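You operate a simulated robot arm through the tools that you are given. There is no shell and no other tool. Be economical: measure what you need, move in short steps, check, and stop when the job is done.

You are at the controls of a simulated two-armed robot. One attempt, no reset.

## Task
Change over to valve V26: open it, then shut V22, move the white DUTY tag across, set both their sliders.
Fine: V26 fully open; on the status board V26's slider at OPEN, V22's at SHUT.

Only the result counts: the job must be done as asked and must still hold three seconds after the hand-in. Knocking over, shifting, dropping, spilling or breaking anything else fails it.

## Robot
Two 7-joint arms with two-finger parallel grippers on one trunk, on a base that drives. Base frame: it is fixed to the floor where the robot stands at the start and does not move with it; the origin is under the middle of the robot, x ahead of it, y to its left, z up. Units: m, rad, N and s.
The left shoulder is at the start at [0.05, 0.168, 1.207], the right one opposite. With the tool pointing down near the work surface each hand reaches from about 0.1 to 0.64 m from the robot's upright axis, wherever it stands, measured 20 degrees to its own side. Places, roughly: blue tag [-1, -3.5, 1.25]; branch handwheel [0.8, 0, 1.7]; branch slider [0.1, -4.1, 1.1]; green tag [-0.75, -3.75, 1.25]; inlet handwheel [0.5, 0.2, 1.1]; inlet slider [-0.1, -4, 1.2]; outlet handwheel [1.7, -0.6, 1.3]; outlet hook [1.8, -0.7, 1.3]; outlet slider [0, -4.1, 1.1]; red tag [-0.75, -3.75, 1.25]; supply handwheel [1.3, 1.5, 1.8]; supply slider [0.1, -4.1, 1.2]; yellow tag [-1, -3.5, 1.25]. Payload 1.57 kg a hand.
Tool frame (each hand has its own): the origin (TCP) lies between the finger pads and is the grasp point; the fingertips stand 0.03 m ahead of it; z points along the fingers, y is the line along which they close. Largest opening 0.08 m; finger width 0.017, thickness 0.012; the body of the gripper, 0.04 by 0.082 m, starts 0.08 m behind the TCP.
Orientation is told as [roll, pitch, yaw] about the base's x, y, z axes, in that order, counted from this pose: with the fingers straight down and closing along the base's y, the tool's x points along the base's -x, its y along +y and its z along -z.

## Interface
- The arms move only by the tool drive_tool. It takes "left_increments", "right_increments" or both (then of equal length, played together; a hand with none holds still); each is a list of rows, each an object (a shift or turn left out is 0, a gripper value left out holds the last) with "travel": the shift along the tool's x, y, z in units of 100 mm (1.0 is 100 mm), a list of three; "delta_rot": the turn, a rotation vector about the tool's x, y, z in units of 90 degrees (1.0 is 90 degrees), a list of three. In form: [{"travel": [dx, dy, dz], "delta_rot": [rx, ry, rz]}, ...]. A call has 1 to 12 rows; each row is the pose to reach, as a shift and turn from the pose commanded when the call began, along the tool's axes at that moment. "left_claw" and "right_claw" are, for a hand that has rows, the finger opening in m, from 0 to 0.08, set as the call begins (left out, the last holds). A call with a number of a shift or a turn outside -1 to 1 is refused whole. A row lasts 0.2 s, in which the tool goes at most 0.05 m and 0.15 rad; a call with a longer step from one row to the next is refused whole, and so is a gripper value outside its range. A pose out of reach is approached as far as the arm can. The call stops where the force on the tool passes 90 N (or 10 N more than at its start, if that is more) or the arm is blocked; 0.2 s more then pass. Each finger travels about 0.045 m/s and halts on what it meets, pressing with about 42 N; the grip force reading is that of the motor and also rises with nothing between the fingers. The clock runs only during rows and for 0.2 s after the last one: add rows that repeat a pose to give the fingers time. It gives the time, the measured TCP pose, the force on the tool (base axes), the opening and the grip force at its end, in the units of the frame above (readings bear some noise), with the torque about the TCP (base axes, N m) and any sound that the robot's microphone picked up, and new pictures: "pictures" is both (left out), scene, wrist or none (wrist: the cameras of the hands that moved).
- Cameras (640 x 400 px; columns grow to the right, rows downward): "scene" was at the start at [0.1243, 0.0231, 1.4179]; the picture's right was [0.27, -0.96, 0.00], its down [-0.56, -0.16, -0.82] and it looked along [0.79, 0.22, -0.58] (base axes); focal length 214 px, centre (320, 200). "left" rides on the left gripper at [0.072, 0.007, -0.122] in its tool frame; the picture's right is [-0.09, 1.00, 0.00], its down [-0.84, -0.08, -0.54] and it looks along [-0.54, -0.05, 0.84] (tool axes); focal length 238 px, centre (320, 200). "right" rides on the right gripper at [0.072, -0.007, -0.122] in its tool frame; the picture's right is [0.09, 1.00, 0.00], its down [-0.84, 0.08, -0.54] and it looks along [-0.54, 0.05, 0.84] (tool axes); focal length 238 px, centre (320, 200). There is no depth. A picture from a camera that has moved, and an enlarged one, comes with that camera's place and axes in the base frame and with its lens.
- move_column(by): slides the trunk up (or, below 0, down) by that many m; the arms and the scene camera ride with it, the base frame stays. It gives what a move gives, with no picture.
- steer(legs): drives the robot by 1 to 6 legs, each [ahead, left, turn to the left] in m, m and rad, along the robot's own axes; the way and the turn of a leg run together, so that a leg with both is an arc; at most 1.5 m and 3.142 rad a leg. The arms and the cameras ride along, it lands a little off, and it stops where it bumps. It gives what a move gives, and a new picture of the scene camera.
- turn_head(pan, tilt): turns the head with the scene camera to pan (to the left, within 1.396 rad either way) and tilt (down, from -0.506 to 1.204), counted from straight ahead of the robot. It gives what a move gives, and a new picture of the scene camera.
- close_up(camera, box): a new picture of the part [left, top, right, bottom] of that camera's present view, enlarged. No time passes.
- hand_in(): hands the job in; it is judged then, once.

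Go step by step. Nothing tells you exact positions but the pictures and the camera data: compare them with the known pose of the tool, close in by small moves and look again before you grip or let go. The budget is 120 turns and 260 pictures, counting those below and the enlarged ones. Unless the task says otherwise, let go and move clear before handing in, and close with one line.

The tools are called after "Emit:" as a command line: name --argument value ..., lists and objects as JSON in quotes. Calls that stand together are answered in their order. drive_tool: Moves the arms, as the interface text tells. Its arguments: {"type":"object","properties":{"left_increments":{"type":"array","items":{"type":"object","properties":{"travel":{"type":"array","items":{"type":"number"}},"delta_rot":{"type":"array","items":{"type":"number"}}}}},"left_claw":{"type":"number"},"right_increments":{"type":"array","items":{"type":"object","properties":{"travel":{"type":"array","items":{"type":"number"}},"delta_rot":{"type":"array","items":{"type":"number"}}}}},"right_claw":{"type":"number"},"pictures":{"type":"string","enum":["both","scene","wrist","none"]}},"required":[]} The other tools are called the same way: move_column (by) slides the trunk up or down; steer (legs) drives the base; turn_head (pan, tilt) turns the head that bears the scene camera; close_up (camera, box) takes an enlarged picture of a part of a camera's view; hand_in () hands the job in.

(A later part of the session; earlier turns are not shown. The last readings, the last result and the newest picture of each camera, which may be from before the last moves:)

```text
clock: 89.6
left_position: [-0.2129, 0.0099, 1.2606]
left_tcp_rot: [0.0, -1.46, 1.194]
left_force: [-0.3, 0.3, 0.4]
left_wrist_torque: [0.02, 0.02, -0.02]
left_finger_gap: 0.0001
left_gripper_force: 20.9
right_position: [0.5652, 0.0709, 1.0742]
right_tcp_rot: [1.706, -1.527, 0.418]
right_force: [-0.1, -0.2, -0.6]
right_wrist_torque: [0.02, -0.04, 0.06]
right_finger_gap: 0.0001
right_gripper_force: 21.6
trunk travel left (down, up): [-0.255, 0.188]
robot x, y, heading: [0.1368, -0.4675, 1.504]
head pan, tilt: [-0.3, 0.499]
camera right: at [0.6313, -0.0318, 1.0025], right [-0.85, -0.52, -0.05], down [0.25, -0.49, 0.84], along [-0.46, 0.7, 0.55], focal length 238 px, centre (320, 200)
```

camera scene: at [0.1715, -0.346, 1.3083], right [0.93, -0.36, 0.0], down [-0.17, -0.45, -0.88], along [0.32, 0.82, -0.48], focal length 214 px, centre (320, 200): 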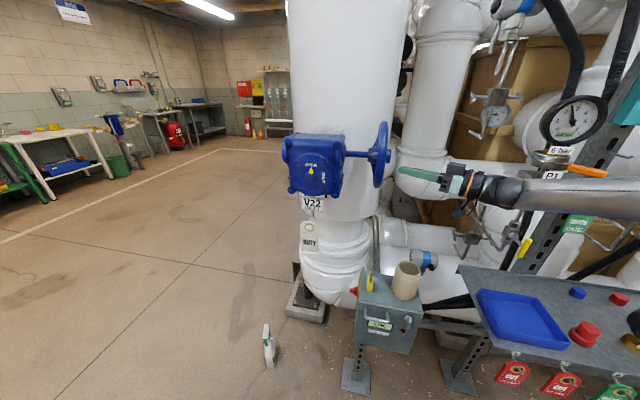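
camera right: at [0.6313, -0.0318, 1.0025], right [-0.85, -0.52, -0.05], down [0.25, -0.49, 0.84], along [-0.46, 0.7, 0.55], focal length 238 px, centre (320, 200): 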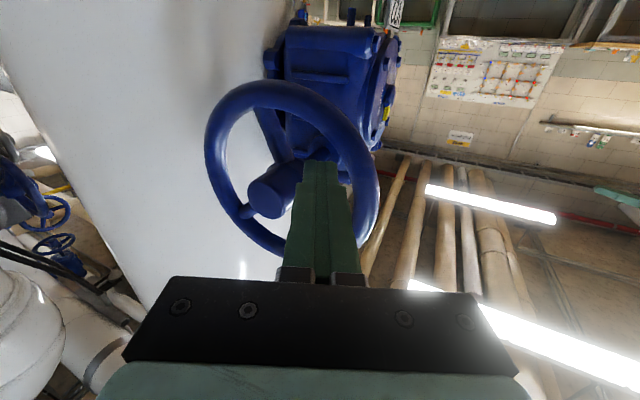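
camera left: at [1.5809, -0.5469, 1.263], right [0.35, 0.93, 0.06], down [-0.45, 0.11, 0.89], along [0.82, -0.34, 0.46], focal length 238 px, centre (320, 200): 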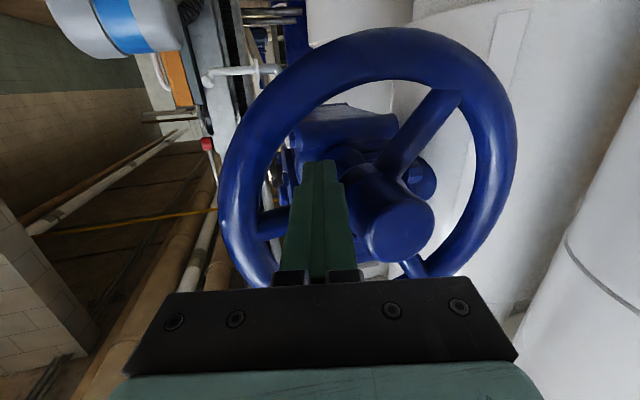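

The gap is free again; I insert and sweep in one go.

Emit:
drive_tool --right_increments '[{"travel": [0, 0, 0.2]}, {"travel": [0, 0, 0.4]}, {"travel": [0, 0, 0.55]}, {"travel": [-0.13, 0.06, 0.52]}, {"travel": [-0.268, 0.1, 0.51]}, {"travel": [-0.42, 0.115, 0.504]}, {"travel": [-0.568, 0.1, 0.51]}, {"travel": [-0.693, 0.029, 0.539]}, {"travel": [-0.781, -0.088, 0.585]}, {"travel": [-0.82, -0.225, 0.64]}, {"travel": [-0.807, -0.367, 0.696]}]' --pictures "wrist"

Emit:
close_up --camera "scene" --box '[260, 100, 460, 225]'

```text
clock: 92.0
left_position: [-0.2121, 0.009, 1.2606]
left_tcp_rot: [0.004, -1.463, 1.189]
left_force: [-0.4, 0.3, 0.7]
left_wrist_torque: [-0.02, -0.03, 0.0]
left_finger_gap: 0.0
left_gripper_force: 20.7
right_position: [0.5633, 0.1491, 1.1616]
right_tcp_rot: [1.823, -1.526, 0.3]
right_force: [-2.8, -5.2, -0.6]
right_wrist_torque: [-0.03, 0.06, 0.12]
right_finger_gap: 0.0
right_gripper_force: 21.7
trunk travel left (down, up): [-0.255, 0.188]
robot x, y, heading: [0.1372, -0.469, 1.505]
head pan, tilt: [-0.3, 0.499]
camera right: at [0.6287, 0.0477, 1.0888], right [-0.85, -0.52, -0.05], down [0.25, -0.49, 0.83], along [-0.46, 0.7, 0.55], focal length 238 px, centre (320, 200)
```

right: 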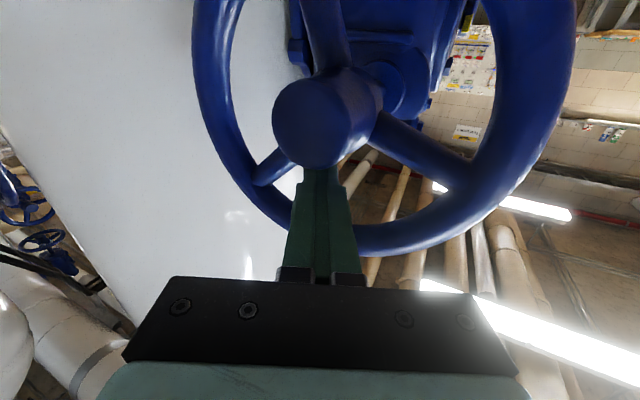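

```text
3.20 times, centred on (360, 162) of scene
camera zoom: at [0.171, -0.3465, 1.3085], right [0.93, -0.36, 0.0], down [-0.17, -0.45, -0.88], along [0.32, 0.82, -0.48], focal length 686 px, centre (192, 320)
```

zoom: 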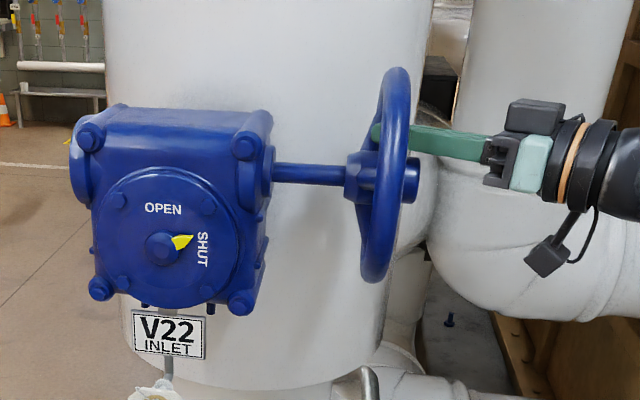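

Nearly SHUT. One more ratchet stroke, to the stop.

Emit:
drive_tool --right_increments '[{"travel": [0, 0, -0.45]}, {"travel": [0, 0, -0.85]}, {"travel": [0.4, 0.18, -1.0]}, {"travel": [0.807, 0.367, -1.0]}, {"travel": [0.807, 0.367, -0.7]}]' --pictures "none"

Emit:
drive_tool --right_increments '[{"travel": [0, 0, 0.2]}, {"travel": [0, 0, 0.4]}, {"travel": [0, 0, 0.55]}, {"travel": [-0.13, 0.06, 0.52]}, {"travel": [-0.268, 0.1, 0.51]}, {"travel": [-0.42, 0.115, 0.504]}, {"travel": [-0.568, 0.1, 0.51]}, {"travel": [-0.693, 0.029, 0.539]}, {"travel": [-0.781, -0.088, 0.585]}, {"travel": [-0.82, -0.225, 0.64]}, {"travel": [-0.807, -0.367, 0.696]}]' --pictures "wrist"

Emit:
close_up --camera "scene" --box '[260, 100, 460, 225]'

```text
clock: 93.2
left_position: [-0.2128, 0.0106, 1.2609]
left_tcp_rot: [-0.001, -1.461, 1.194]
left_force: [-1.3, -1.1, 0.0]
left_wrist_torque: [0.02, 0.01, -0.02]
left_finger_gap: 0.0
left_gripper_force: 21.4
right_position: [0.5637, 0.0719, 1.0779]
right_tcp_rot: [1.713, -1.527, 0.41]
right_force: [-0.3, 0.1, 0.3]
right_wrist_torque: [-0.03, 0.03, 0.0]
right_finger_gap: 0.0001
right_gripper_force: 21.1
trunk travel left (down, up): [-0.255, 0.188]
robot x, y, heading: [0.1377, -0.4732, 1.505]
head pan, tilt: [-0.3, 0.499]
```

```text
clock: 95.6
left_position: [-0.2136, 0.0027, 1.2629]
left_tcp_rot: [0.008, -1.468, 1.186]
left_force: [0.0, 0.2, 0.2]
left_wrist_torque: [0.0, -0.05, 0.02]
left_finger_gap: 0.0
left_gripper_force: 21.1
right_position: [0.5566, 0.1426, 1.1631]
right_tcp_rot: [1.853, -1.527, 0.29]
right_force: [-15.3, -48.2, -4.9]
right_wrist_torque: [-0.53, 0.08, 0.86]
right_finger_gap: 0.0001
right_gripper_force: 21.0
trunk travel left (down, up): [-0.255, 0.188]
robot x, y, heading: [0.1351, -0.4721, 1.505]
head pan, tilt: [-0.3, 0.499]
camera right: at [0.6232, 0.0423, 1.0907], right [-0.84, -0.54, -0.05], down [0.26, -0.49, 0.83], along [-0.47, 0.69, 0.55], focal length 238 px, centre (320, 200)
```

right: 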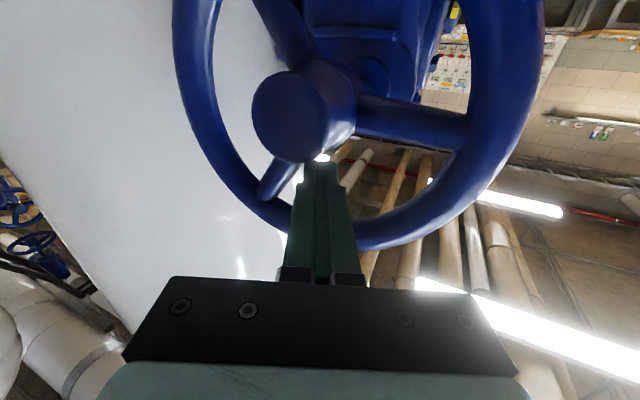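

```text
3.20 times, centred on (360, 162) of scene
camera zoom: at [0.169, -0.3528, 1.3091], right [0.93, -0.36, 0.0], down [-0.17, -0.44, -0.88], along [0.32, 0.82, -0.47], focal length 686 px, centre (192, 320)
```

zoom: 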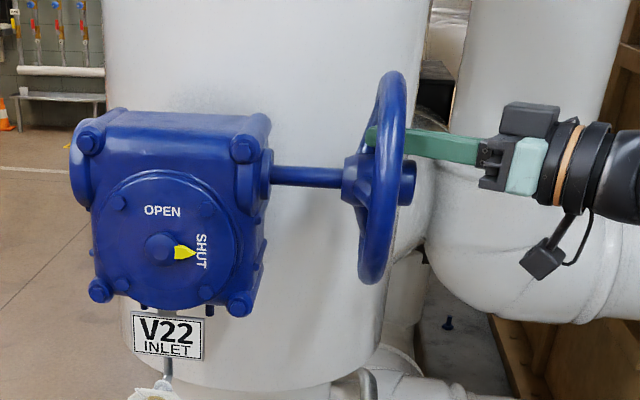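

V22's pointer is at SHUT against its stop (48 N). I withdraw the right hand and look at the DUTY tag.

Emit:
drive_tool --right_increments '[{"travel": [0, 0.12, -0.05]}, {"travel": [0, 0.1, -0.5]}, {"travel": [0, 0.0, -0.9]}, {"travel": [0, -0.2, -1.0]}, {"travel": [0, -0.5, -1.0]}, {"travel": [0, -0.8, -1.0]}]' --pictures "none"

Emit:
turn_head --pan 0.0 --tilt 0.6

Emit:
close_up --camera "scene" --box '[340, 120, 500, 220]'

```text
clock: 97.0
left_position: [-0.2274, 0.0038, 1.2595]
left_tcp_rot: [-0.091, -1.469, 1.289]
left_force: [0.8, 0.2, 0.1]
left_wrist_torque: [-0.04, 0.02, 0.01]
left_finger_gap: 0.0001
left_gripper_force: 21.1
right_position: [0.6607, 0.106, 1.1705]
right_tcp_rot: [1.798, -1.541, 0.343]
right_force: [4.3, -2.8, 0.7]
right_wrist_torque: [-0.08, -0.07, 0.22]
right_finger_gap: 0.0001
right_gripper_force: 21.7
trunk travel left (down, up): [-0.255, 0.188]
robot x, y, heading: [0.1326, -0.4703, 1.506]
head pan, tilt: [-0.3, 0.499]
```

```text
clock: 97.8
left_position: [-0.2251, 0.0093, 1.2565]
left_tcp_rot: [-0.107, -1.466, 1.303]
left_force: [-0.2, -0.5, 0.4]
left_wrist_torque: [-0.01, 0.02, 0.01]
left_finger_gap: 0.0001
left_gripper_force: 20.8
right_position: [0.6622, 0.1095, 1.1677]
right_tcp_rot: [1.539, -1.546, 0.601]
right_force: [-0.3, -0.5, -0.9]
right_wrist_torque: [-0.01, 0.01, 0.01]
right_finger_gap: 0.0
right_gripper_force: 21.4
trunk travel left (down, up): [-0.255, 0.188]
robot x, y, heading: [0.1325, -0.4691, 1.503]
head pan, tilt: [0.0, 0.6]
camera scene: at [0.1316, -0.343, 1.2995], right [1.0, -0.07, 0.01], down [-0.03, -0.56, -0.83], along [0.06, 0.82, -0.56], focal length 214 px, centre (320, 200)
```

scene: 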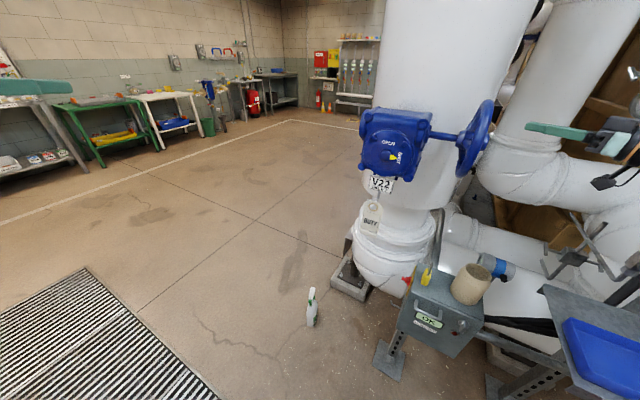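

```text
4.00 times, centred on (420, 170) of scene
camera zoom: at [0.1316, -0.343, 1.2995], right [1.0, -0.07, 0.01], down [-0.03, -0.56, -0.83], along [0.06, 0.82, -0.56], focal length 858 px, centre (-80, 320)
```

zoom: 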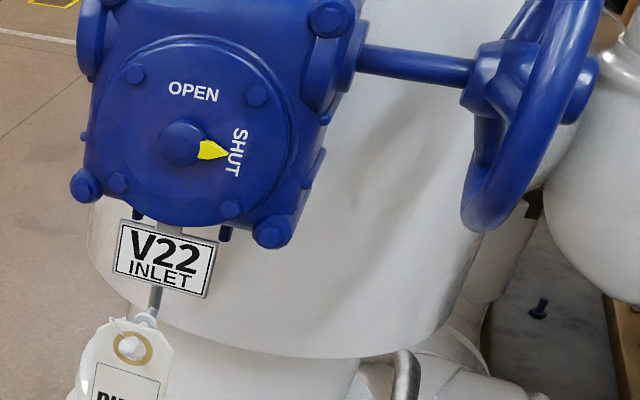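

Pointer is at SHUT. Now a close look at the tag.

Emit:
close_up --camera "scene" --box '[330, 160, 426, 220]'

```text
6.67 times, centred on (378, 190) of scene
camera zoom: at [0.1316, -0.343, 1.2995], right [1.0, -0.07, 0.01], down [-0.03, -0.56, -0.83], along [0.06, 0.82, -0.56], focal length 1430 px, centre (-67, 267)
```

zoom: 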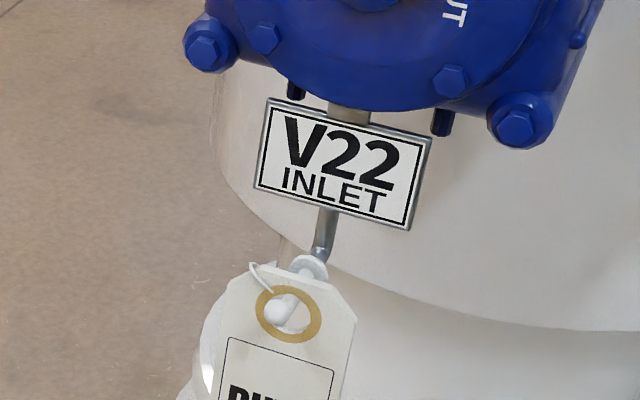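

The tag hangs from a large eyelet on V22's hook, tip near (0.342, 0.20, 0.90), facing (-0.6, -0.8), about 6 cm wide. I'll fetch it with the right hand from the front: back off, turn to face the dial.

Emit:
steer --legs '[[-0.2, 0, 0], [0, 0.25, -0.45]]'

Emit:
drive_tool --right_increments '[{"travel": [0, 0.2, -0.1], "delta_rot": [0.09, 0, 0]}, {"travel": [0, 0.4, -0.2], "delta_rot": [0.18, 0, 0]}, {"travel": [0, 0.6, -0.3], "delta_rot": [0.27, 0, 0]}, {"travel": [0, 0.8, -0.4], "delta_rot": [0.36, 0, 0]}, {"travel": [0, 1.0, -0.5], "delta_rot": [0.44, 0, 0]}]' --right_claw 0.08

```text
clock: 101.8
left_position: [-0.2181, -0.0192, 1.2605]
left_tcp_rot: [0.003, -1.461, 0.744]
left_force: [-0.2, 0.7, -0.4]
left_wrist_torque: [-0.02, -0.01, 0.01]
left_finger_gap: 0.0
left_gripper_force: 21.2
right_position: [0.6314, -0.32, 1.1551]
right_tcp_rot: [1.728, -1.527, -0.055]
right_force: [0.1, 0.2, -0.2]
right_wrist_torque: [0.02, 0.0, 0.0]
right_finger_gap: 0.0
right_gripper_force: 21.2
trunk travel left (down, up): [-0.255, 0.188]
robot x, y, heading: [-0.1104, -0.604, 1.059]
head pan, tilt: [0.0, 0.6]
camera scene: at [-0.0486, -0.4912, 1.2992], right [0.87, -0.49, 0.0], down [-0.28, -0.49, -0.83], along [0.41, 0.72, -0.56], focal length 214 px, centre (320, 200)
```

scene: 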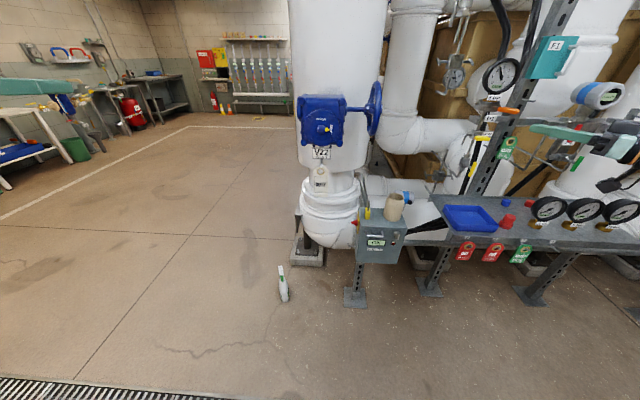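

```text
clock: 103.0
left_position: [-0.2197, -0.02, 1.2616]
left_tcp_rot: [-0.004, -1.464, 0.751]
left_force: [-0.5, -0.7, -0.7]
left_wrist_torque: [-0.02, 0.07, -0.01]
left_finger_gap: 0.0
left_gripper_force: 21.0
right_position: [0.5376, -0.3803, 1.1607]
right_tcp_rot: [1.013, -1.527, -0.028]
right_force: [0.3, -1.0, 1.0]
right_wrist_torque: [-0.02, 0.01, 0.01]
right_finger_gap: 0.08
right_gripper_force: 0.1
trunk travel left (down, up): [-0.255, 0.188]
robot x, y, heading: [-0.1166, -0.6027, 1.057]
head pan, tilt: [0.0, 0.6]
camera scene: at [-0.0506, -0.492, 1.2995], right [0.87, -0.49, 0.0], down [-0.28, -0.49, -0.83], along [0.41, 0.72, -0.56], focal length 214 px, centre (320, 200)
camera right: at [0.4709, -0.4859, 1.0919], right [-0.83, 0.55, -0.06], down [-0.33, -0.41, 0.85], along [0.45, 0.73, 0.52], focal length 238 px, centre (320, 200)
```

scene: 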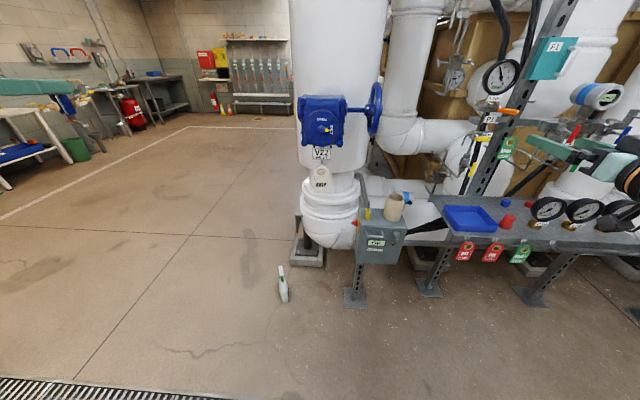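
right: 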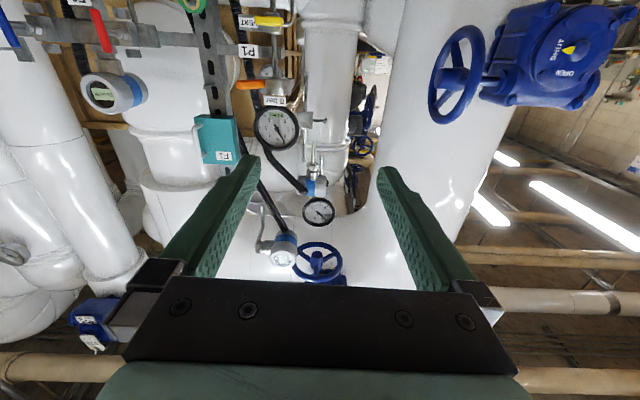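

The right hand now points at heading 56°, almost the tag's normal. I lower the trunk to bring the hands to the tag's height, then look at the tag again.

Emit:
move_column --by -0.25

Emit:
close_up --camera "scene" --box '[270, 60, 390, 135]'

```text
clock: 105.6
left_position: [-0.2165, -0.0197, 1.011]
left_tcp_rot: [0.003, -1.46, 0.74]
left_force: [-0.5, -0.4, 0.3]
left_wrist_torque: [0.0, 0.01, 0.0]
left_finger_gap: 0.0
left_gripper_force: 20.9
right_position: [0.5395, -0.3801, 0.9102]
right_tcp_rot: [1.041, -1.527, -0.056]
right_force: [-0.6, 0.5, 0.2]
right_wrist_torque: [-0.02, -0.04, -0.01]
right_finger_gap: 0.0799
right_gripper_force: 0.0
trunk travel left (down, up): [-0.005, 0.438]
robot x, y, heading: [-0.1118, -0.6024, 1.055]
head pan, tilt: [0.0, 0.6]
```

```text
5.33 times, centred on (330, 98) of scene
camera zoom: at [-0.0485, -0.4913, 1.0492], right [0.87, -0.49, 0.0], down [-0.28, -0.49, -0.83], along [0.41, 0.72, -0.56], focal length 1144 px, centre (267, 747)
```

zoom: 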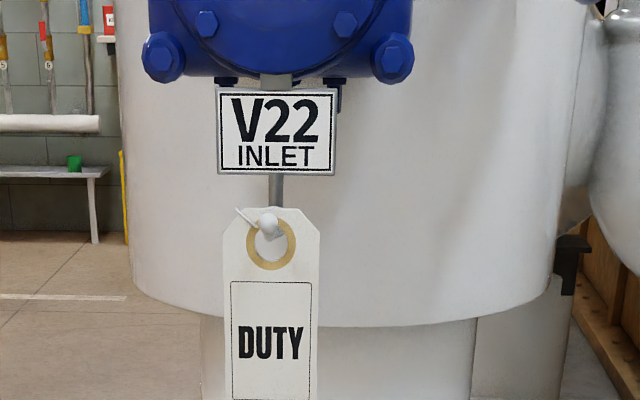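

The tag faces me squarely: eyelet/knob near (0.335, 0.18, 0.918), 6 cm wide, fits between the open fingers. I drive left, then ahead, to put the hand in front of it.

Emit:
steer --legs '[[0, 0.463, 0], [0.22, 0, 0]]'

Emit:
close_up --camera "right" --box '[0, 0, 640, 400]'

```text
clock: 111.5
left_position: [-0.5299, 0.396, 1.0114]
left_tcp_rot: [0.005, -1.463, 0.747]
left_force: [0.7, -0.9, -0.2]
left_wrist_torque: [0.0, 0.02, 0.01]
left_finger_gap: 0.0
left_gripper_force: 21.0
right_position: [0.2293, 0.0407, 0.9114]
right_tcp_rot: [1.042, -1.527, -0.053]
right_force: [0.2, 0.6, -1.0]
right_wrist_torque: [0.0, 0.0, 0.0]
right_finger_gap: 0.0799
right_gripper_force: 0.1
trunk travel left (down, up): [-0.005, 0.438]
robot x, y, heading: [-0.4208, -0.1816, 1.057]
head pan, tilt: [0.0, 0.6]
camera scene: at [-0.3586, -0.0751, 1.0492], right [0.87, -0.49, 0.0], down [-0.28, -0.49, -0.83], along [0.4, 0.72, -0.56], focal length 214 px, centre (320, 200)
```

scene: 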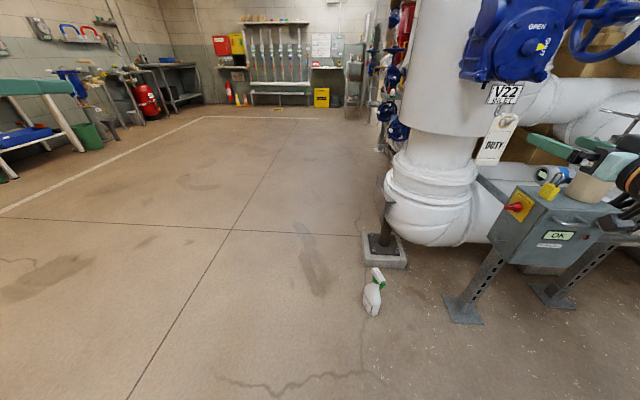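

```text
1.00 times, centred on (320, 200) of right (not enlarged: the box is as wide or as high as the picture)
camera zoom: at [0.1633, -0.0664, 0.8417], right [-0.84, 0.55, -0.05], down [-0.33, -0.41, 0.85], along [0.44, 0.73, 0.52], focal length 238 px, centre (320, 200)
```

zoom: 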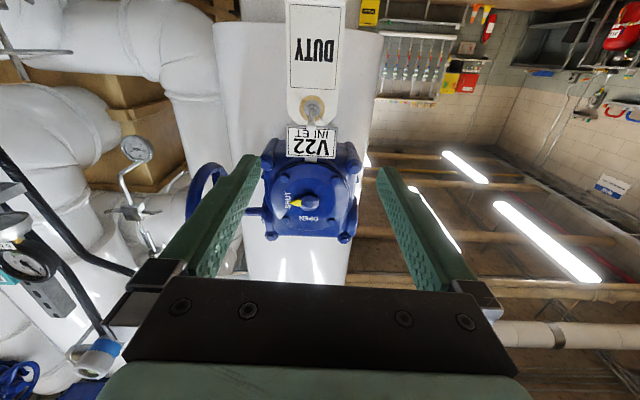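

The tag is nearly centred ahead, about 17 cm in front. I lower the hand 6 cm and approach half way.

Emit:
drive_tool --right_increments '[{"travel": [0.3, -0.08, 0]}, {"travel": [0.6, -0.08, 0.2]}, {"travel": [0.6, -0.08, 0.6]}, {"travel": [0.6, -0.08, 0.9]}]'

```text
clock: 112.5
left_position: [-0.5311, 0.3966, 1.0104]
left_tcp_rot: [0.005, -1.462, 0.748]
left_force: [-0.6, -0.1, -0.2]
left_wrist_torque: [-0.01, -0.04, 0.0]
left_finger_gap: 0.0
left_gripper_force: 21.7
right_position: [0.2851, 0.1109, 0.8503]
right_tcp_rot: [1.061, -1.527, -0.071]
right_force: [0.3, 0.1, 0.0]
right_wrist_torque: [0.01, 0.04, 0.02]
right_finger_gap: 0.0798
right_gripper_force: 0.0
right hand out of reach, approached as far as the arm can: row 2, 3
trunk travel left (down, up): [-0.005, 0.438]
robot x, y, heading: [-0.4178, -0.1853, 1.063]
head pan, tilt: [0.0, 0.6]
camera scene: at [-0.3588, -0.0752, 1.0492], right [0.87, -0.49, 0.0], down [-0.28, -0.49, -0.83], along [0.4, 0.72, -0.56], focal length 214 px, centre (320, 200)
camera right: at [0.2186, 0.0043, 0.78], right [-0.84, 0.55, -0.05], down [-0.33, -0.41, 0.85], along [0.44, 0.73, 0.52], focal length 238 px, centre (320, 200)
```

scene: 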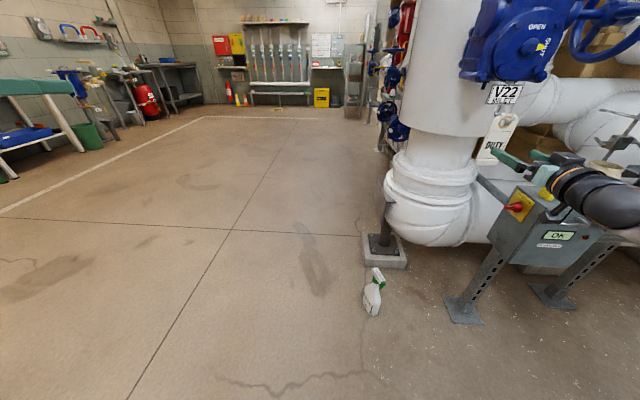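
right: 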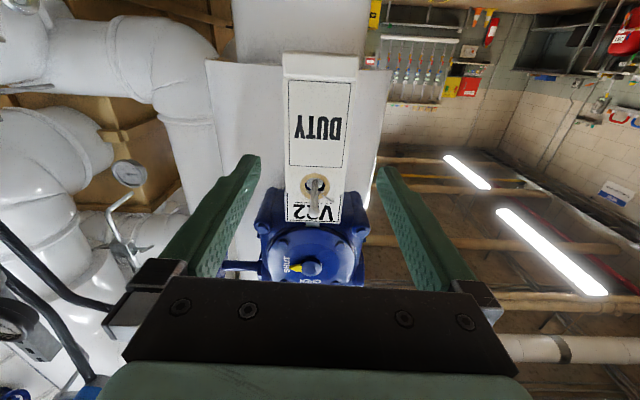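

The tag is centred between the fingers; the grip line falls just above the DUTY text. I advance 8 cm.

Emit:
drive_tool --right_increments '[{"travel": [0, 0, 0.3]}, {"travel": [0, 0, 0.55]}, {"travel": [0, 0, 0.8]}]' --pictures "wrist"

Emit:
close_up --camera "scene" --box '[440, 70, 600, 170]'

```text
clock: 113.3
left_position: [-0.531, 0.3964, 1.0107]
left_tcp_rot: [0.005, -1.462, 0.749]
left_force: [-0.5, -1.0, 0.7]
left_wrist_torque: [-0.02, -0.01, -0.01]
left_finger_gap: 0.0
left_gripper_force: 21.2
right_position: [0.3286, 0.1768, 0.8468]
right_tcp_rot: [1.05, -1.528, -0.058]
right_force: [-0.1, -0.4, 0.4]
right_wrist_torque: [-0.03, 0.05, 0.0]
right_finger_gap: 0.08
right_gripper_force: 0.0
trunk travel left (down, up): [-0.005, 0.438]
robot x, y, heading: [-0.4217, -0.1829, 1.062]
head pan, tilt: [0.0, 0.6]
camera right: at [0.2624, 0.0706, 0.7776], right [-0.84, 0.55, -0.05], down [-0.33, -0.41, 0.85], along [0.44, 0.73, 0.52], focal length 238 px, centre (320, 200)
```

right: 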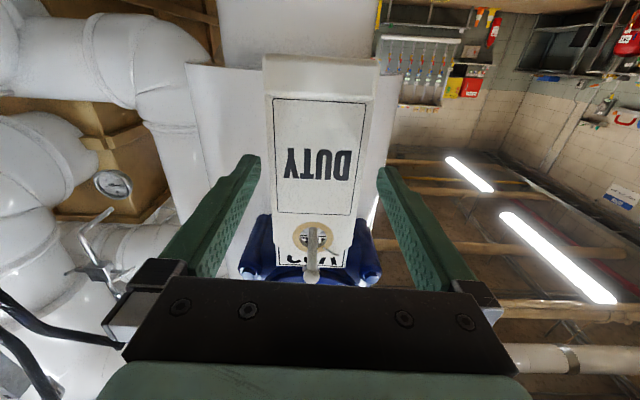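

```text
4.00 times, centred on (520, 120) of scene
camera zoom: at [-0.3586, -0.0751, 1.0492], right [0.87, -0.49, 0.0], down [-0.28, -0.49, -0.83], along [0.4, 0.72, -0.56], focal length 858 px, centre (-480, 520)
```

zoom: 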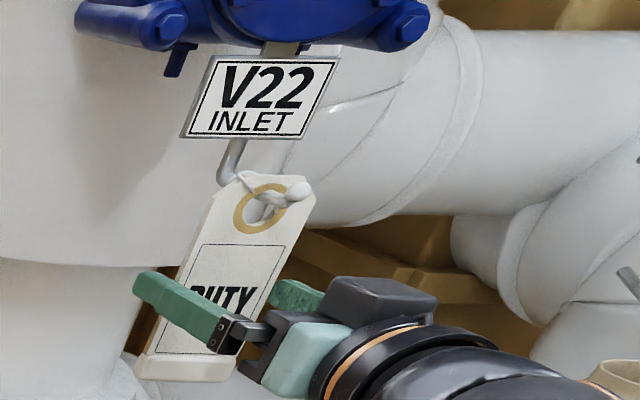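

The fingers flank the tag evenly. I close on its edges.

Emit:
drive_tool --right_increments '[{"travel": [0, 0, 0]}, {"travel": [0, 0, 0]}, {"travel": [0, 0, 0]}, {"travel": [0, 0, 0]}]' --right_claw 0.04 --pictures "wrist"

Emit:
close_up --camera "scene" --box '[440, 70, 600, 170]'

```text
clock: 114.3
left_position: [-0.5321, 0.3964, 1.0116]
left_tcp_rot: [0.004, -1.463, 0.75]
left_force: [0.0, 1.2, 0.5]
left_wrist_torque: [-0.01, 0.0, -0.03]
left_finger_gap: 0.0002
left_gripper_force: 20.9
right_position: [0.3287, 0.1758, 0.8479]
right_tcp_rot: [1.043, -1.528, -0.052]
right_force: [0.6, 0.1, -0.5]
right_wrist_torque: [0.03, -0.03, -0.04]
right_finger_gap: 0.0605
right_gripper_force: 39.4
trunk travel left (down, up): [-0.005, 0.438]
robot x, y, heading: [-0.4173, -0.1847, 1.065]
head pan, tilt: [0.0, 0.6]
camera right: at [0.2622, 0.0704, 0.7776], right [-0.84, 0.55, -0.05], down [-0.33, -0.41, 0.85], along [0.44, 0.73, 0.52], focal length 238 px, centre (320, 200)
```

right: 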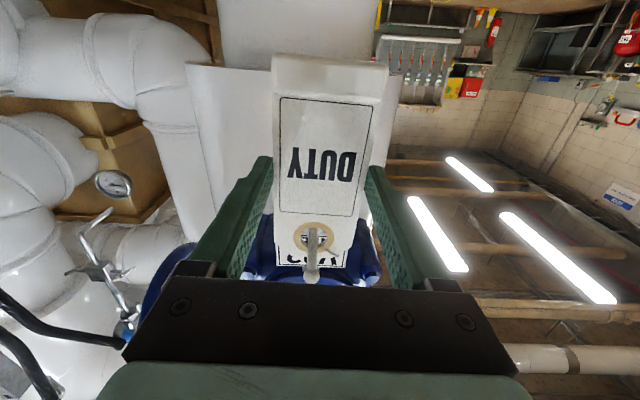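

```text
4.00 times, centred on (520, 120) of scene
camera zoom: at [-0.3586, -0.0751, 1.0492], right [0.87, -0.49, 0.0], down [-0.28, -0.49, -0.83], along [0.4, 0.72, -0.56], focal length 858 px, centre (-480, 520)
```

zoom: 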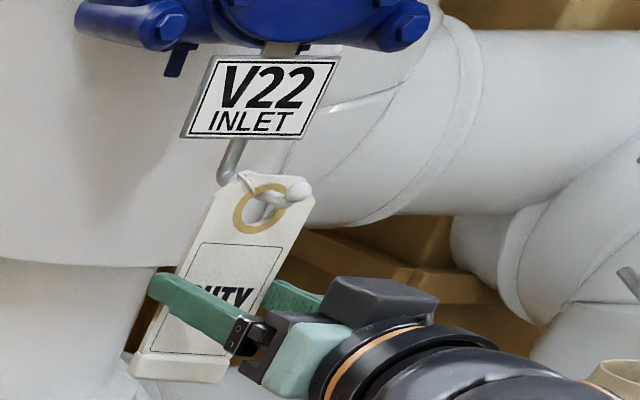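

Gripped at 60 mm. I lift about 1 cm to centre the eyelet on the hook, then pull straight back.

Emit:
drive_tool --right_increments '[{"travel": [-0.05, 0, 0]}, {"travel": [-0.1, 0, 0]}, {"travel": [-0.11, 0, -0.1]}, {"travel": [-0.12, 0, -0.2]}]' --pictures "wrist"

Emit:
close_up --camera "scene" --box '[460, 80, 556, 140]'

```text
clock: 115.3
left_position: [-0.5309, 0.3955, 1.0107]
left_tcp_rot: [0.004, -1.461, 0.749]
left_force: [-0.2, -0.6, 1.1]
left_wrist_torque: [-0.02, 0.03, -0.02]
left_finger_gap: 0.0001
left_gripper_force: 21.7
right_position: [0.3152, 0.1617, 0.8601]
right_tcp_rot: [1.035, -1.528, -0.047]
right_force: [0.0, 0.2, -0.4]
right_wrist_torque: [0.0, 0.01, 0.0]
right_finger_gap: 0.0604
right_gripper_force: 42.1
trunk travel left (down, up): [-0.005, 0.438]
robot x, y, heading: [-0.417, -0.1825, 1.061]
head pan, tilt: [0.0, 0.6]
camera right: at [0.2499, 0.0548, 0.79], right [-0.84, 0.55, -0.05], down [-0.32, -0.41, 0.85], along [0.44, 0.73, 0.52], focal length 238 px, centre (320, 200)
```

right: 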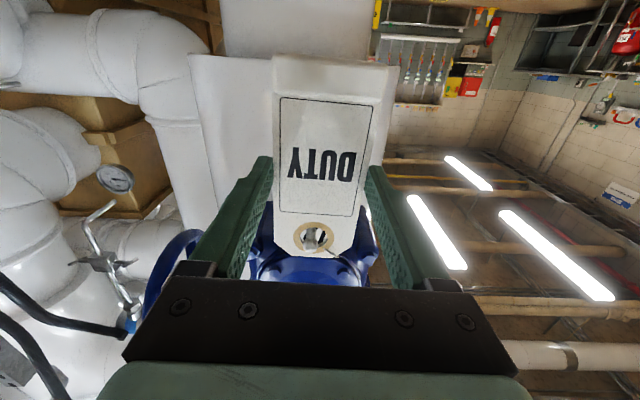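

```text
6.67 times, centred on (508, 110) of scene
camera zoom: at [-0.3586, -0.075, 1.0492], right [0.87, -0.49, 0.0], down [-0.28, -0.49, -0.83], along [0.4, 0.72, -0.56], focal length 1430 px, centre (-933, 800)
```

zoom: 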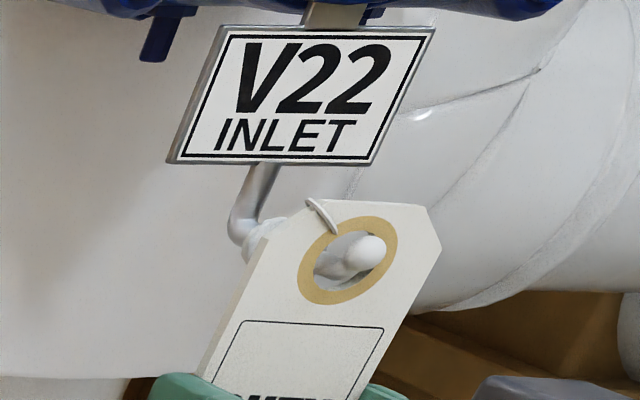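

The knob is inside the eyelet and free. I continue pulling back.

Emit:
drive_tool --right_increments '[{"travel": [0, -0.03, -0.1]}, {"travel": [0, -0.03, -0.2]}, {"travel": [0, -0.03, -0.4]}, {"travel": [0, -0.03, -0.7]}]'

Emit:
close_up --camera "scene" --box '[440, 70, 600, 170]'

```text
clock: 116.3
left_position: [-0.5306, 0.3948, 1.0109]
left_tcp_rot: [0.005, -1.462, 0.75]
left_force: [-0.2, 0.0, 0.0]
left_wrist_torque: [0.04, 0.02, 0.02]
left_finger_gap: 0.0001
left_gripper_force: 21.0
right_position: [0.2817, 0.1008, 0.8614]
right_tcp_rot: [1.038, -1.527, -0.046]
right_force: [1.0, 0.2, -1.1]
right_wrist_torque: [0.03, -0.01, -0.02]
right_finger_gap: 0.0601
right_gripper_force: 41.9
trunk travel left (down, up): [-0.005, 0.438]
robot x, y, heading: [-0.4208, -0.187, 1.065]
head pan, tilt: [0.0, 0.6]
camera scene: at [-0.3586, -0.075, 1.0492], right [0.87, -0.49, 0.0], down [-0.28, -0.49, -0.83], along [0.4, 0.72, -0.56], focal length 214 px, centre (320, 200)
camera right: at [0.2156, -0.0053, 0.7915], right [-0.84, 0.55, -0.05], down [-0.32, -0.41, 0.85], along [0.44, 0.73, 0.52], focal length 238 px, centre (320, 200)
```

scene: 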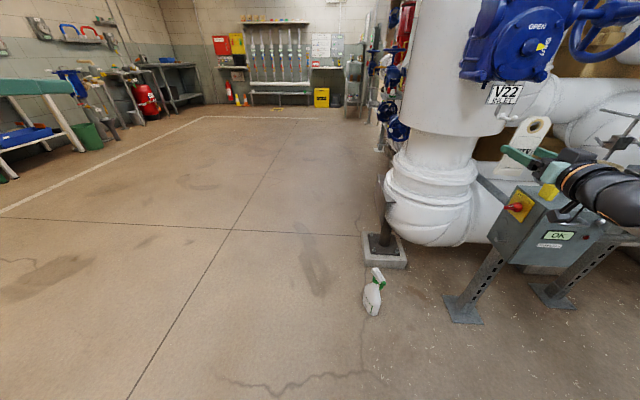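
right: 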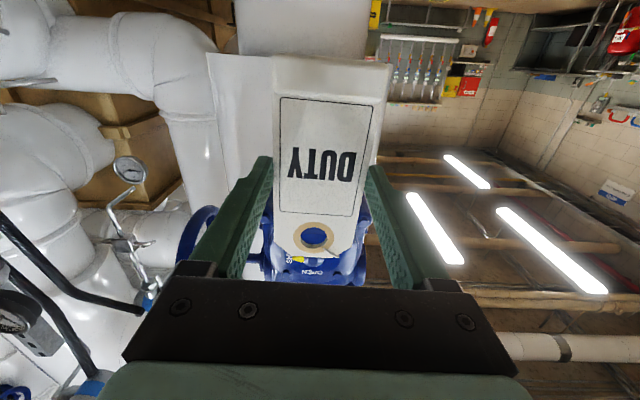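

```text
4.00 times, centred on (520, 120) of scene
camera zoom: at [-0.3586, -0.075, 1.0492], right [0.87, -0.49, 0.0], down [-0.28, -0.49, -0.83], along [0.4, 0.72, -0.56], focal length 858 px, centre (-480, 520)
```

zoom: 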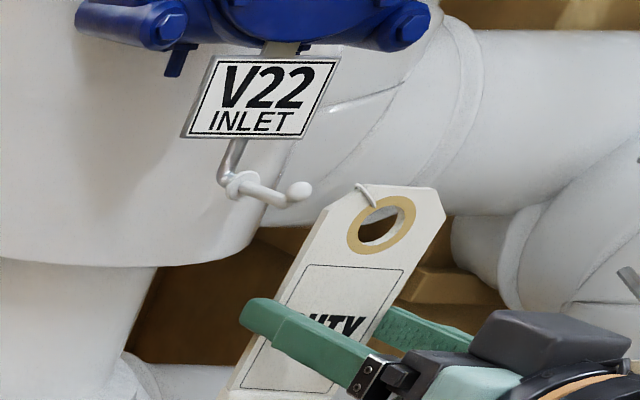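

The tag is free in the right hand. I back off, raise the trunk to V26's hook height and tuck both hands for the drive.

Emit:
steer --legs '[[-0.4, 0, 0]]'

Emit:
move_column --by 0.35

Emit:
drive_tool --right_increments '[{"travel": [0, 0.25, -0.1]}, {"travel": [0, 0.5, -0.2]}, {"travel": [0, 0.75, -0.3]}, {"travel": [0, 1.0, -0.4]}]' --left_increments '[{"travel": [0, -0.25, 0]}, {"travel": [0, -0.5, 0]}, {"travel": [0, -0.75, 0]}, {"travel": [0, -1.0, 0]}]'

```text
clock: 118.7
left_position: [-0.7191, 0.0562, 1.0107]
left_tcp_rot: [0.004, -1.461, 0.744]
left_force: [-0.3, -0.2, 0.5]
left_wrist_torque: [0.0, 0.0, -0.04]
left_finger_gap: 0.0
left_gripper_force: 21.7
right_position: [0.0923, -0.2425, 0.8615]
right_tcp_rot: [1.036, -1.526, -0.052]
right_force: [-0.3, 0.5, 0.5]
right_wrist_torque: [0.0, 0.0, 0.01]
right_finger_gap: 0.0604
right_gripper_force: 42.4
trunk travel left (down, up): [-0.005, 0.438]
robot x, y, heading: [-0.6091, -0.5273, 1.055]
head pan, tilt: [0.0, 0.6]
camera scene: at [-0.549, -0.4154, 1.0492], right [0.87, -0.49, 0.0], down [-0.28, -0.49, -0.83], along [0.41, 0.72, -0.56], focal length 214 px, centre (320, 200)
```

scene: 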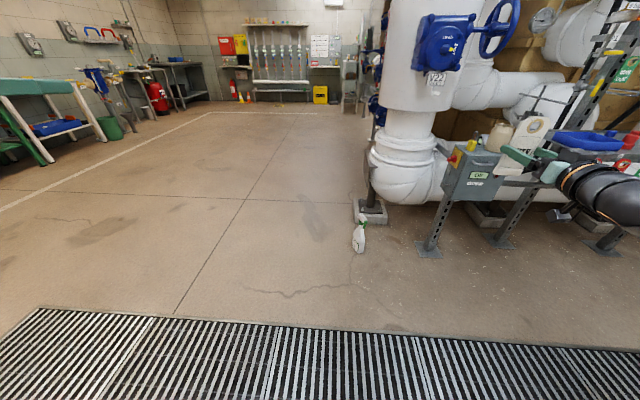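

```text
clock: 122.2
left_position: [-0.7183, 0.0575, 1.3608]
left_tcp_rot: [0.004, -1.461, 0.743]
left_force: [0.0, 0.8, 0.7]
left_wrist_torque: [0.03, 0.0, 0.02]
left_finger_gap: 0.0
left_gripper_force: 21.5
right_position: [0.0917, -0.2431, 1.2112]
right_tcp_rot: [1.037, -1.527, -0.053]
right_force: [0.5, -1.0, -1.2]
right_wrist_torque: [-0.01, 0.0, 0.0]
right_finger_gap: 0.0603
right_gripper_force: 42.1
trunk travel left (down, up): [-0.355, 0.088]
robot x, y, heading: [-0.6124, -0.5259, 1.054]
head pan, tilt: [0.0, 0.6]
```

```text
clock: 123.2
left_position: [-0.6506, -0.0171, 1.3618]
left_tcp_rot: [0.007, -1.462, 0.741]
left_force: [0.0, 0.4, 0.9]
left_wrist_torque: [0.0, -0.03, -0.01]
left_finger_gap: 0.0001
left_gripper_force: 21.7
right_position: [-0.0125, -0.2203, 1.2157]
right_tcp_rot: [1.053, -1.528, -0.069]
right_force: [-0.5, 0.4, -0.1]
right_wrist_torque: [-0.03, -0.02, -0.01]
right_finger_gap: 0.0605
right_gripper_force: 41.9
trunk travel left (down, up): [-0.355, 0.088]
robot x, y, heading: [-0.614, -0.5283, 1.057]
head pan, tilt: [0.0, 0.6]
camera scene: at [-0.5488, -0.4156, 1.3992], right [0.87, -0.49, 0.0], down [-0.28, -0.49, -0.83], along [0.41, 0.72, -0.56], focal length 214 px, centre (320, 200)
camera right: at [-0.0785, -0.3265, 1.1465], right [-0.83, 0.55, -0.05], down [-0.33, -0.41, 0.85], along [0.45, 0.73, 0.52], focal length 238 px, centre (320, 200)
camera left: at [-0.7499, -0.0976, 1.3036], right [-0.67, 0.74, 0.09], down [-0.28, -0.36, 0.89], along [0.69, 0.57, 0.44], focal length 238 px, centre (320, 200)
```

scene: 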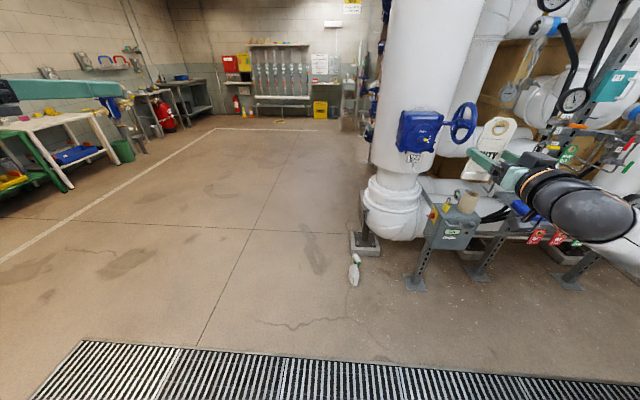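
right: 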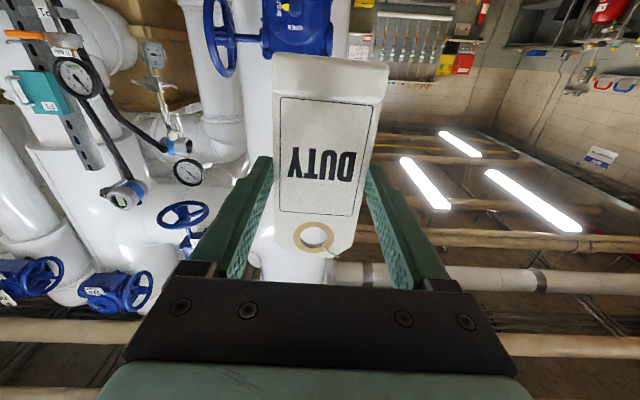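
left: 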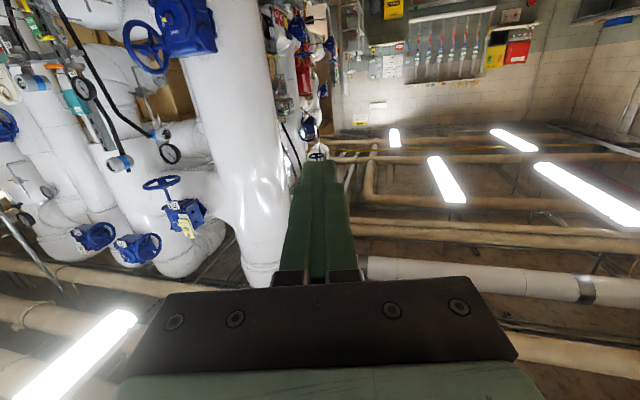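

One more tuck of the right hand, then I turn to face along the aisle and drive to V26.

Emit:
drive_tool --right_increments '[{"travel": [0, 0.25, -0.1]}, {"travel": [0, 0.5, -0.2]}, {"travel": [0, 0.75, -0.3]}, {"travel": [0, 0.9, -0.4]}]' --pictures "none"

Emit:
steer --legs '[[0, 0, -1.057], [0.5, -0.14, 0], [0.6, -0.27, 0], [0.4, -0.1, 0]]'

```text
clock: 124.2
left_position: [-0.6524, -0.0169, 1.3618]
left_tcp_rot: [0.005, -1.462, 0.742]
left_force: [0.3, -0.7, 0.4]
left_wrist_torque: [0.02, -0.02, -0.02]
left_finger_gap: 0.0
left_gripper_force: 21.4
right_position: [-0.0836, -0.2332, 1.2237]
right_tcp_rot: [1.009, -1.528, -0.021]
right_force: [-0.6, -0.2, 0.7]
right_wrist_torque: [-0.03, -0.02, -0.02]
right_finger_gap: 0.0604
right_gripper_force: 41.5
right hand out of reach, approached as far as the arm can: row 2, 3, 4
trunk travel left (down, up): [-0.355, 0.088]
robot x, y, heading: [-0.6072, -0.527, 1.058]
head pan, tilt: [0.0, 0.6]
```

```text
clock: 128.9
left_position: [0.1031, -0.3408, 1.3641]
left_tcp_rot: [-0.032, -1.472, -0.323]
left_force: [0.5, -0.4, -0.1]
left_wrist_torque: [0.01, 0.02, -0.02]
left_finger_gap: 0.0
left_gripper_force: 21.1
right_position: [0.1653, -0.9378, 1.217]
right_tcp_rot: [0.607, -1.528, -0.702]
right_force: [0.6, -0.3, -0.5]
right_wrist_torque: [-0.03, -0.01, -0.02]
right_finger_gap: 0.0603
right_gripper_force: 42.4
trunk travel left (down, up): [-0.355, 0.088]
robot x, y, heading: [-0.3251, -0.6157, -0.043]
head pan, tilt: [0.0, 0.6]
stopped in leg 2: the robot was blocked; the commanded pose is now the measured one
camera scene: at [-0.2075, -0.6127, 1.401], right [-0.04, -1.0, 0.01], down [-0.56, 0.02, -0.83], along [0.83, -0.04, -0.56], focal length 214 px, centre (320, 200)
```

scene: 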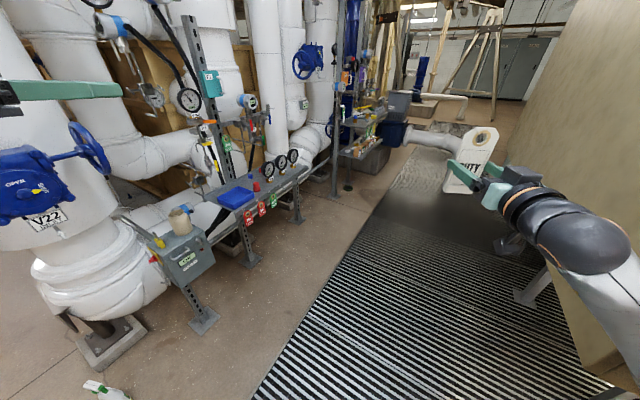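

The right arm bumped the tank; I shift left away from it before going on.

Emit:
steer --legs '[[0, 0.16, 0.043], [0.38, 0.0, 0], [0.45, -0.35, 0], [0.4, -0.15, 0]]'

```text
clock: 129.9
left_position: [0.1091, -0.3296, 1.3628]
left_tcp_rot: [-0.012, -1.464, -0.339]
left_force: [-0.1, -0.3, -0.7]
left_wrist_torque: [0.0, -0.02, 0.03]
left_finger_gap: 0.0001
left_gripper_force: 21.5
right_position: [0.1731, -0.9264, 1.2104]
right_tcp_rot: [0.556, -1.516, -0.645]
right_force: [0.7, -0.6, -0.3]
right_wrist_torque: [0.0, 0.03, 0.04]
right_finger_gap: 0.0604
right_gripper_force: 41.9
trunk travel left (down, up): [-0.355, 0.088]
robot x, y, heading: [-0.3228, -0.5989, -0.037]
head pan, tilt: [0.0, 0.6]
stopped in leg 1: the robot was blocked; the commanded pose is now the measured one
camera scene: at [-0.2001, -0.6033, 1.3997], right [-0.04, -1.0, 0.0], down [-0.56, 0.02, -0.83], along [0.83, -0.04, -0.56], focal length 214 px, centre (320, 200)
```

scene: 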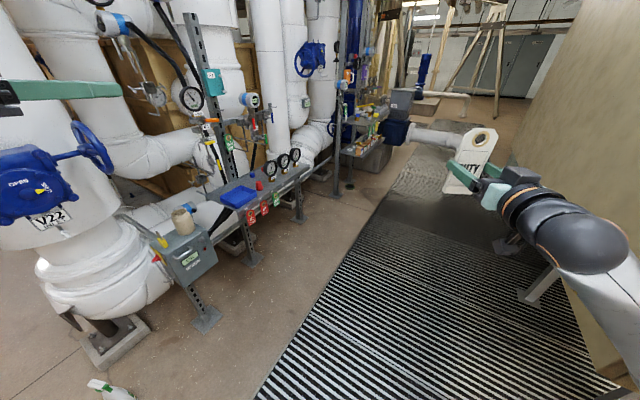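

Still touching; I pull straight back and left first.

Emit:
steer --legs '[[-0.15, 0.05, 0], [0, 0.2, 0]]'

Emit:
turn_head --pan -0.9 --tilt 0.4

```text
clock: 133.3
left_position: [-0.0281, -0.0716, 1.3611]
left_tcp_rot: [-0.005, -1.46, -0.345]
left_force: [-0.4, 0.1, 0.3]
left_wrist_torque: [0.02, 0.02, -0.01]
left_finger_gap: 0.0003
left_gripper_force: 21.3
right_position: [0.038, -0.6672, 1.2063]
right_tcp_rot: [0.562, -1.51, -0.65]
right_force: [-0.3, -0.1, -0.1]
right_wrist_torque: [-0.01, 0.03, -0.03]
right_finger_gap: 0.0603
right_gripper_force: 42.7
trunk travel left (down, up): [-0.355, 0.088]
robot x, y, heading: [-0.4685, -0.3423, -0.038]
head pan, tilt: [0.0, 0.6]
camera scene: at [-0.3359, -0.3461, 1.3992], right [-0.04, -1.0, 0.0], down [-0.56, 0.02, -0.83], along [0.82, -0.03, -0.56], focal length 214 px, centre (320, 200)
```

scene: 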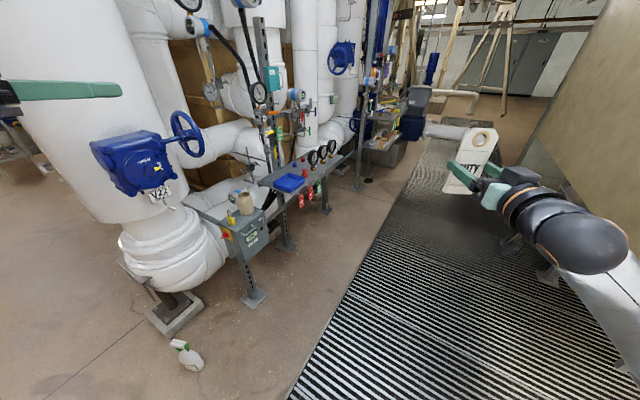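

```text
clock: 134.5
left_position: [-0.0265, -0.072, 1.3609]
left_tcp_rot: [0.0, -1.459, -0.345]
left_force: [-0.1, 0.0, -0.3]
left_wrist_torque: [-0.01, -0.02, 0.01]
left_finger_gap: 0.0
left_gripper_force: 21.4
right_position: [0.037, -0.6671, 1.2075]
right_tcp_rot: [0.565, -1.512, -0.657]
right_force: [-0.5, 0.0, -0.9]
right_wrist_torque: [-0.02, -0.06, 0.02]
right_finger_gap: 0.0605
right_gripper_force: 42.1
trunk travel left (down, up): [-0.355, 0.088]
robot x, y, heading: [-0.4626, -0.3422, -0.037]
head pan, tilt: [-0.901, 0.4]
camera scene: at [-0.3695, -0.4177, 1.4174], right [-0.81, -0.59, 0.0], down [-0.23, 0.31, -0.92], along [0.54, -0.74, -0.39], focal length 214 px, centre (320, 200)
```

scene: 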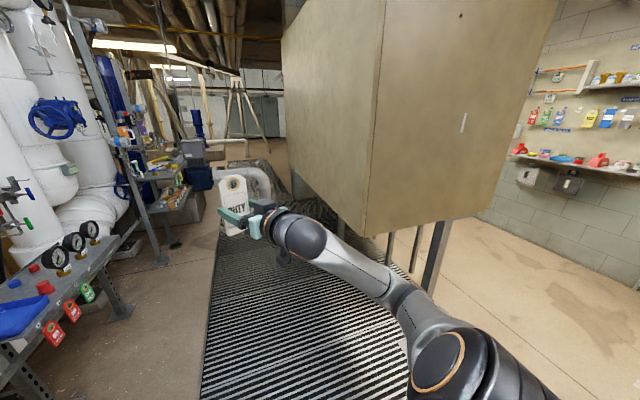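

The tank's near corner is at about (-0.11, -1.10), closer than I thought. I'll pass it further left (y≈-0.4), then swing out into the aisle.

Emit:
steer --legs '[[0.5, -0.06, 0.037], [0.15, 0, 0], [0.1, -0.25, 0], [0.4, -0.2, 0], [0.3, -0.1, 0]]'

```text
clock: 144.8
left_position: [1.4011, -0.6824, 1.3607]
left_tcp_rot: [0.0, -1.459, -0.317]
left_force: [0.5, 0.3, -0.8]
left_wrist_torque: [-0.03, 0.03, -0.03]
left_finger_gap: 0.0002
left_gripper_force: 21.3
right_position: [1.4851, -1.2765, 1.2069]
right_tcp_rot: [0.565, -1.51, -0.621]
right_force: [1.0, 0.4, -0.2]
right_wrist_torque: [-0.03, 0.01, -0.02]
right_finger_gap: 0.0602
right_gripper_force: 41.7
trunk travel left (down, up): [-0.355, 0.088]
robot x, y, heading: [0.9726, -0.9669, -0.001]
head pan, tilt: [-0.901, 0.4]
camera scene: at [1.0703, -1.0395, 1.4174], right [-0.79, -0.62, 0.0], down [-0.24, 0.31, -0.92], along [0.57, -0.73, -0.39], focal length 214 px, centre (320, 200)
```

scene: 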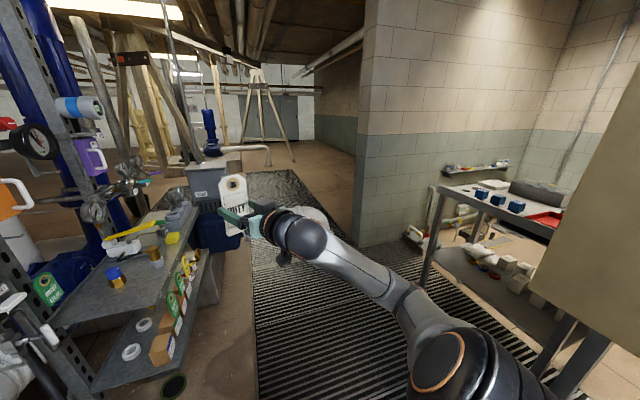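

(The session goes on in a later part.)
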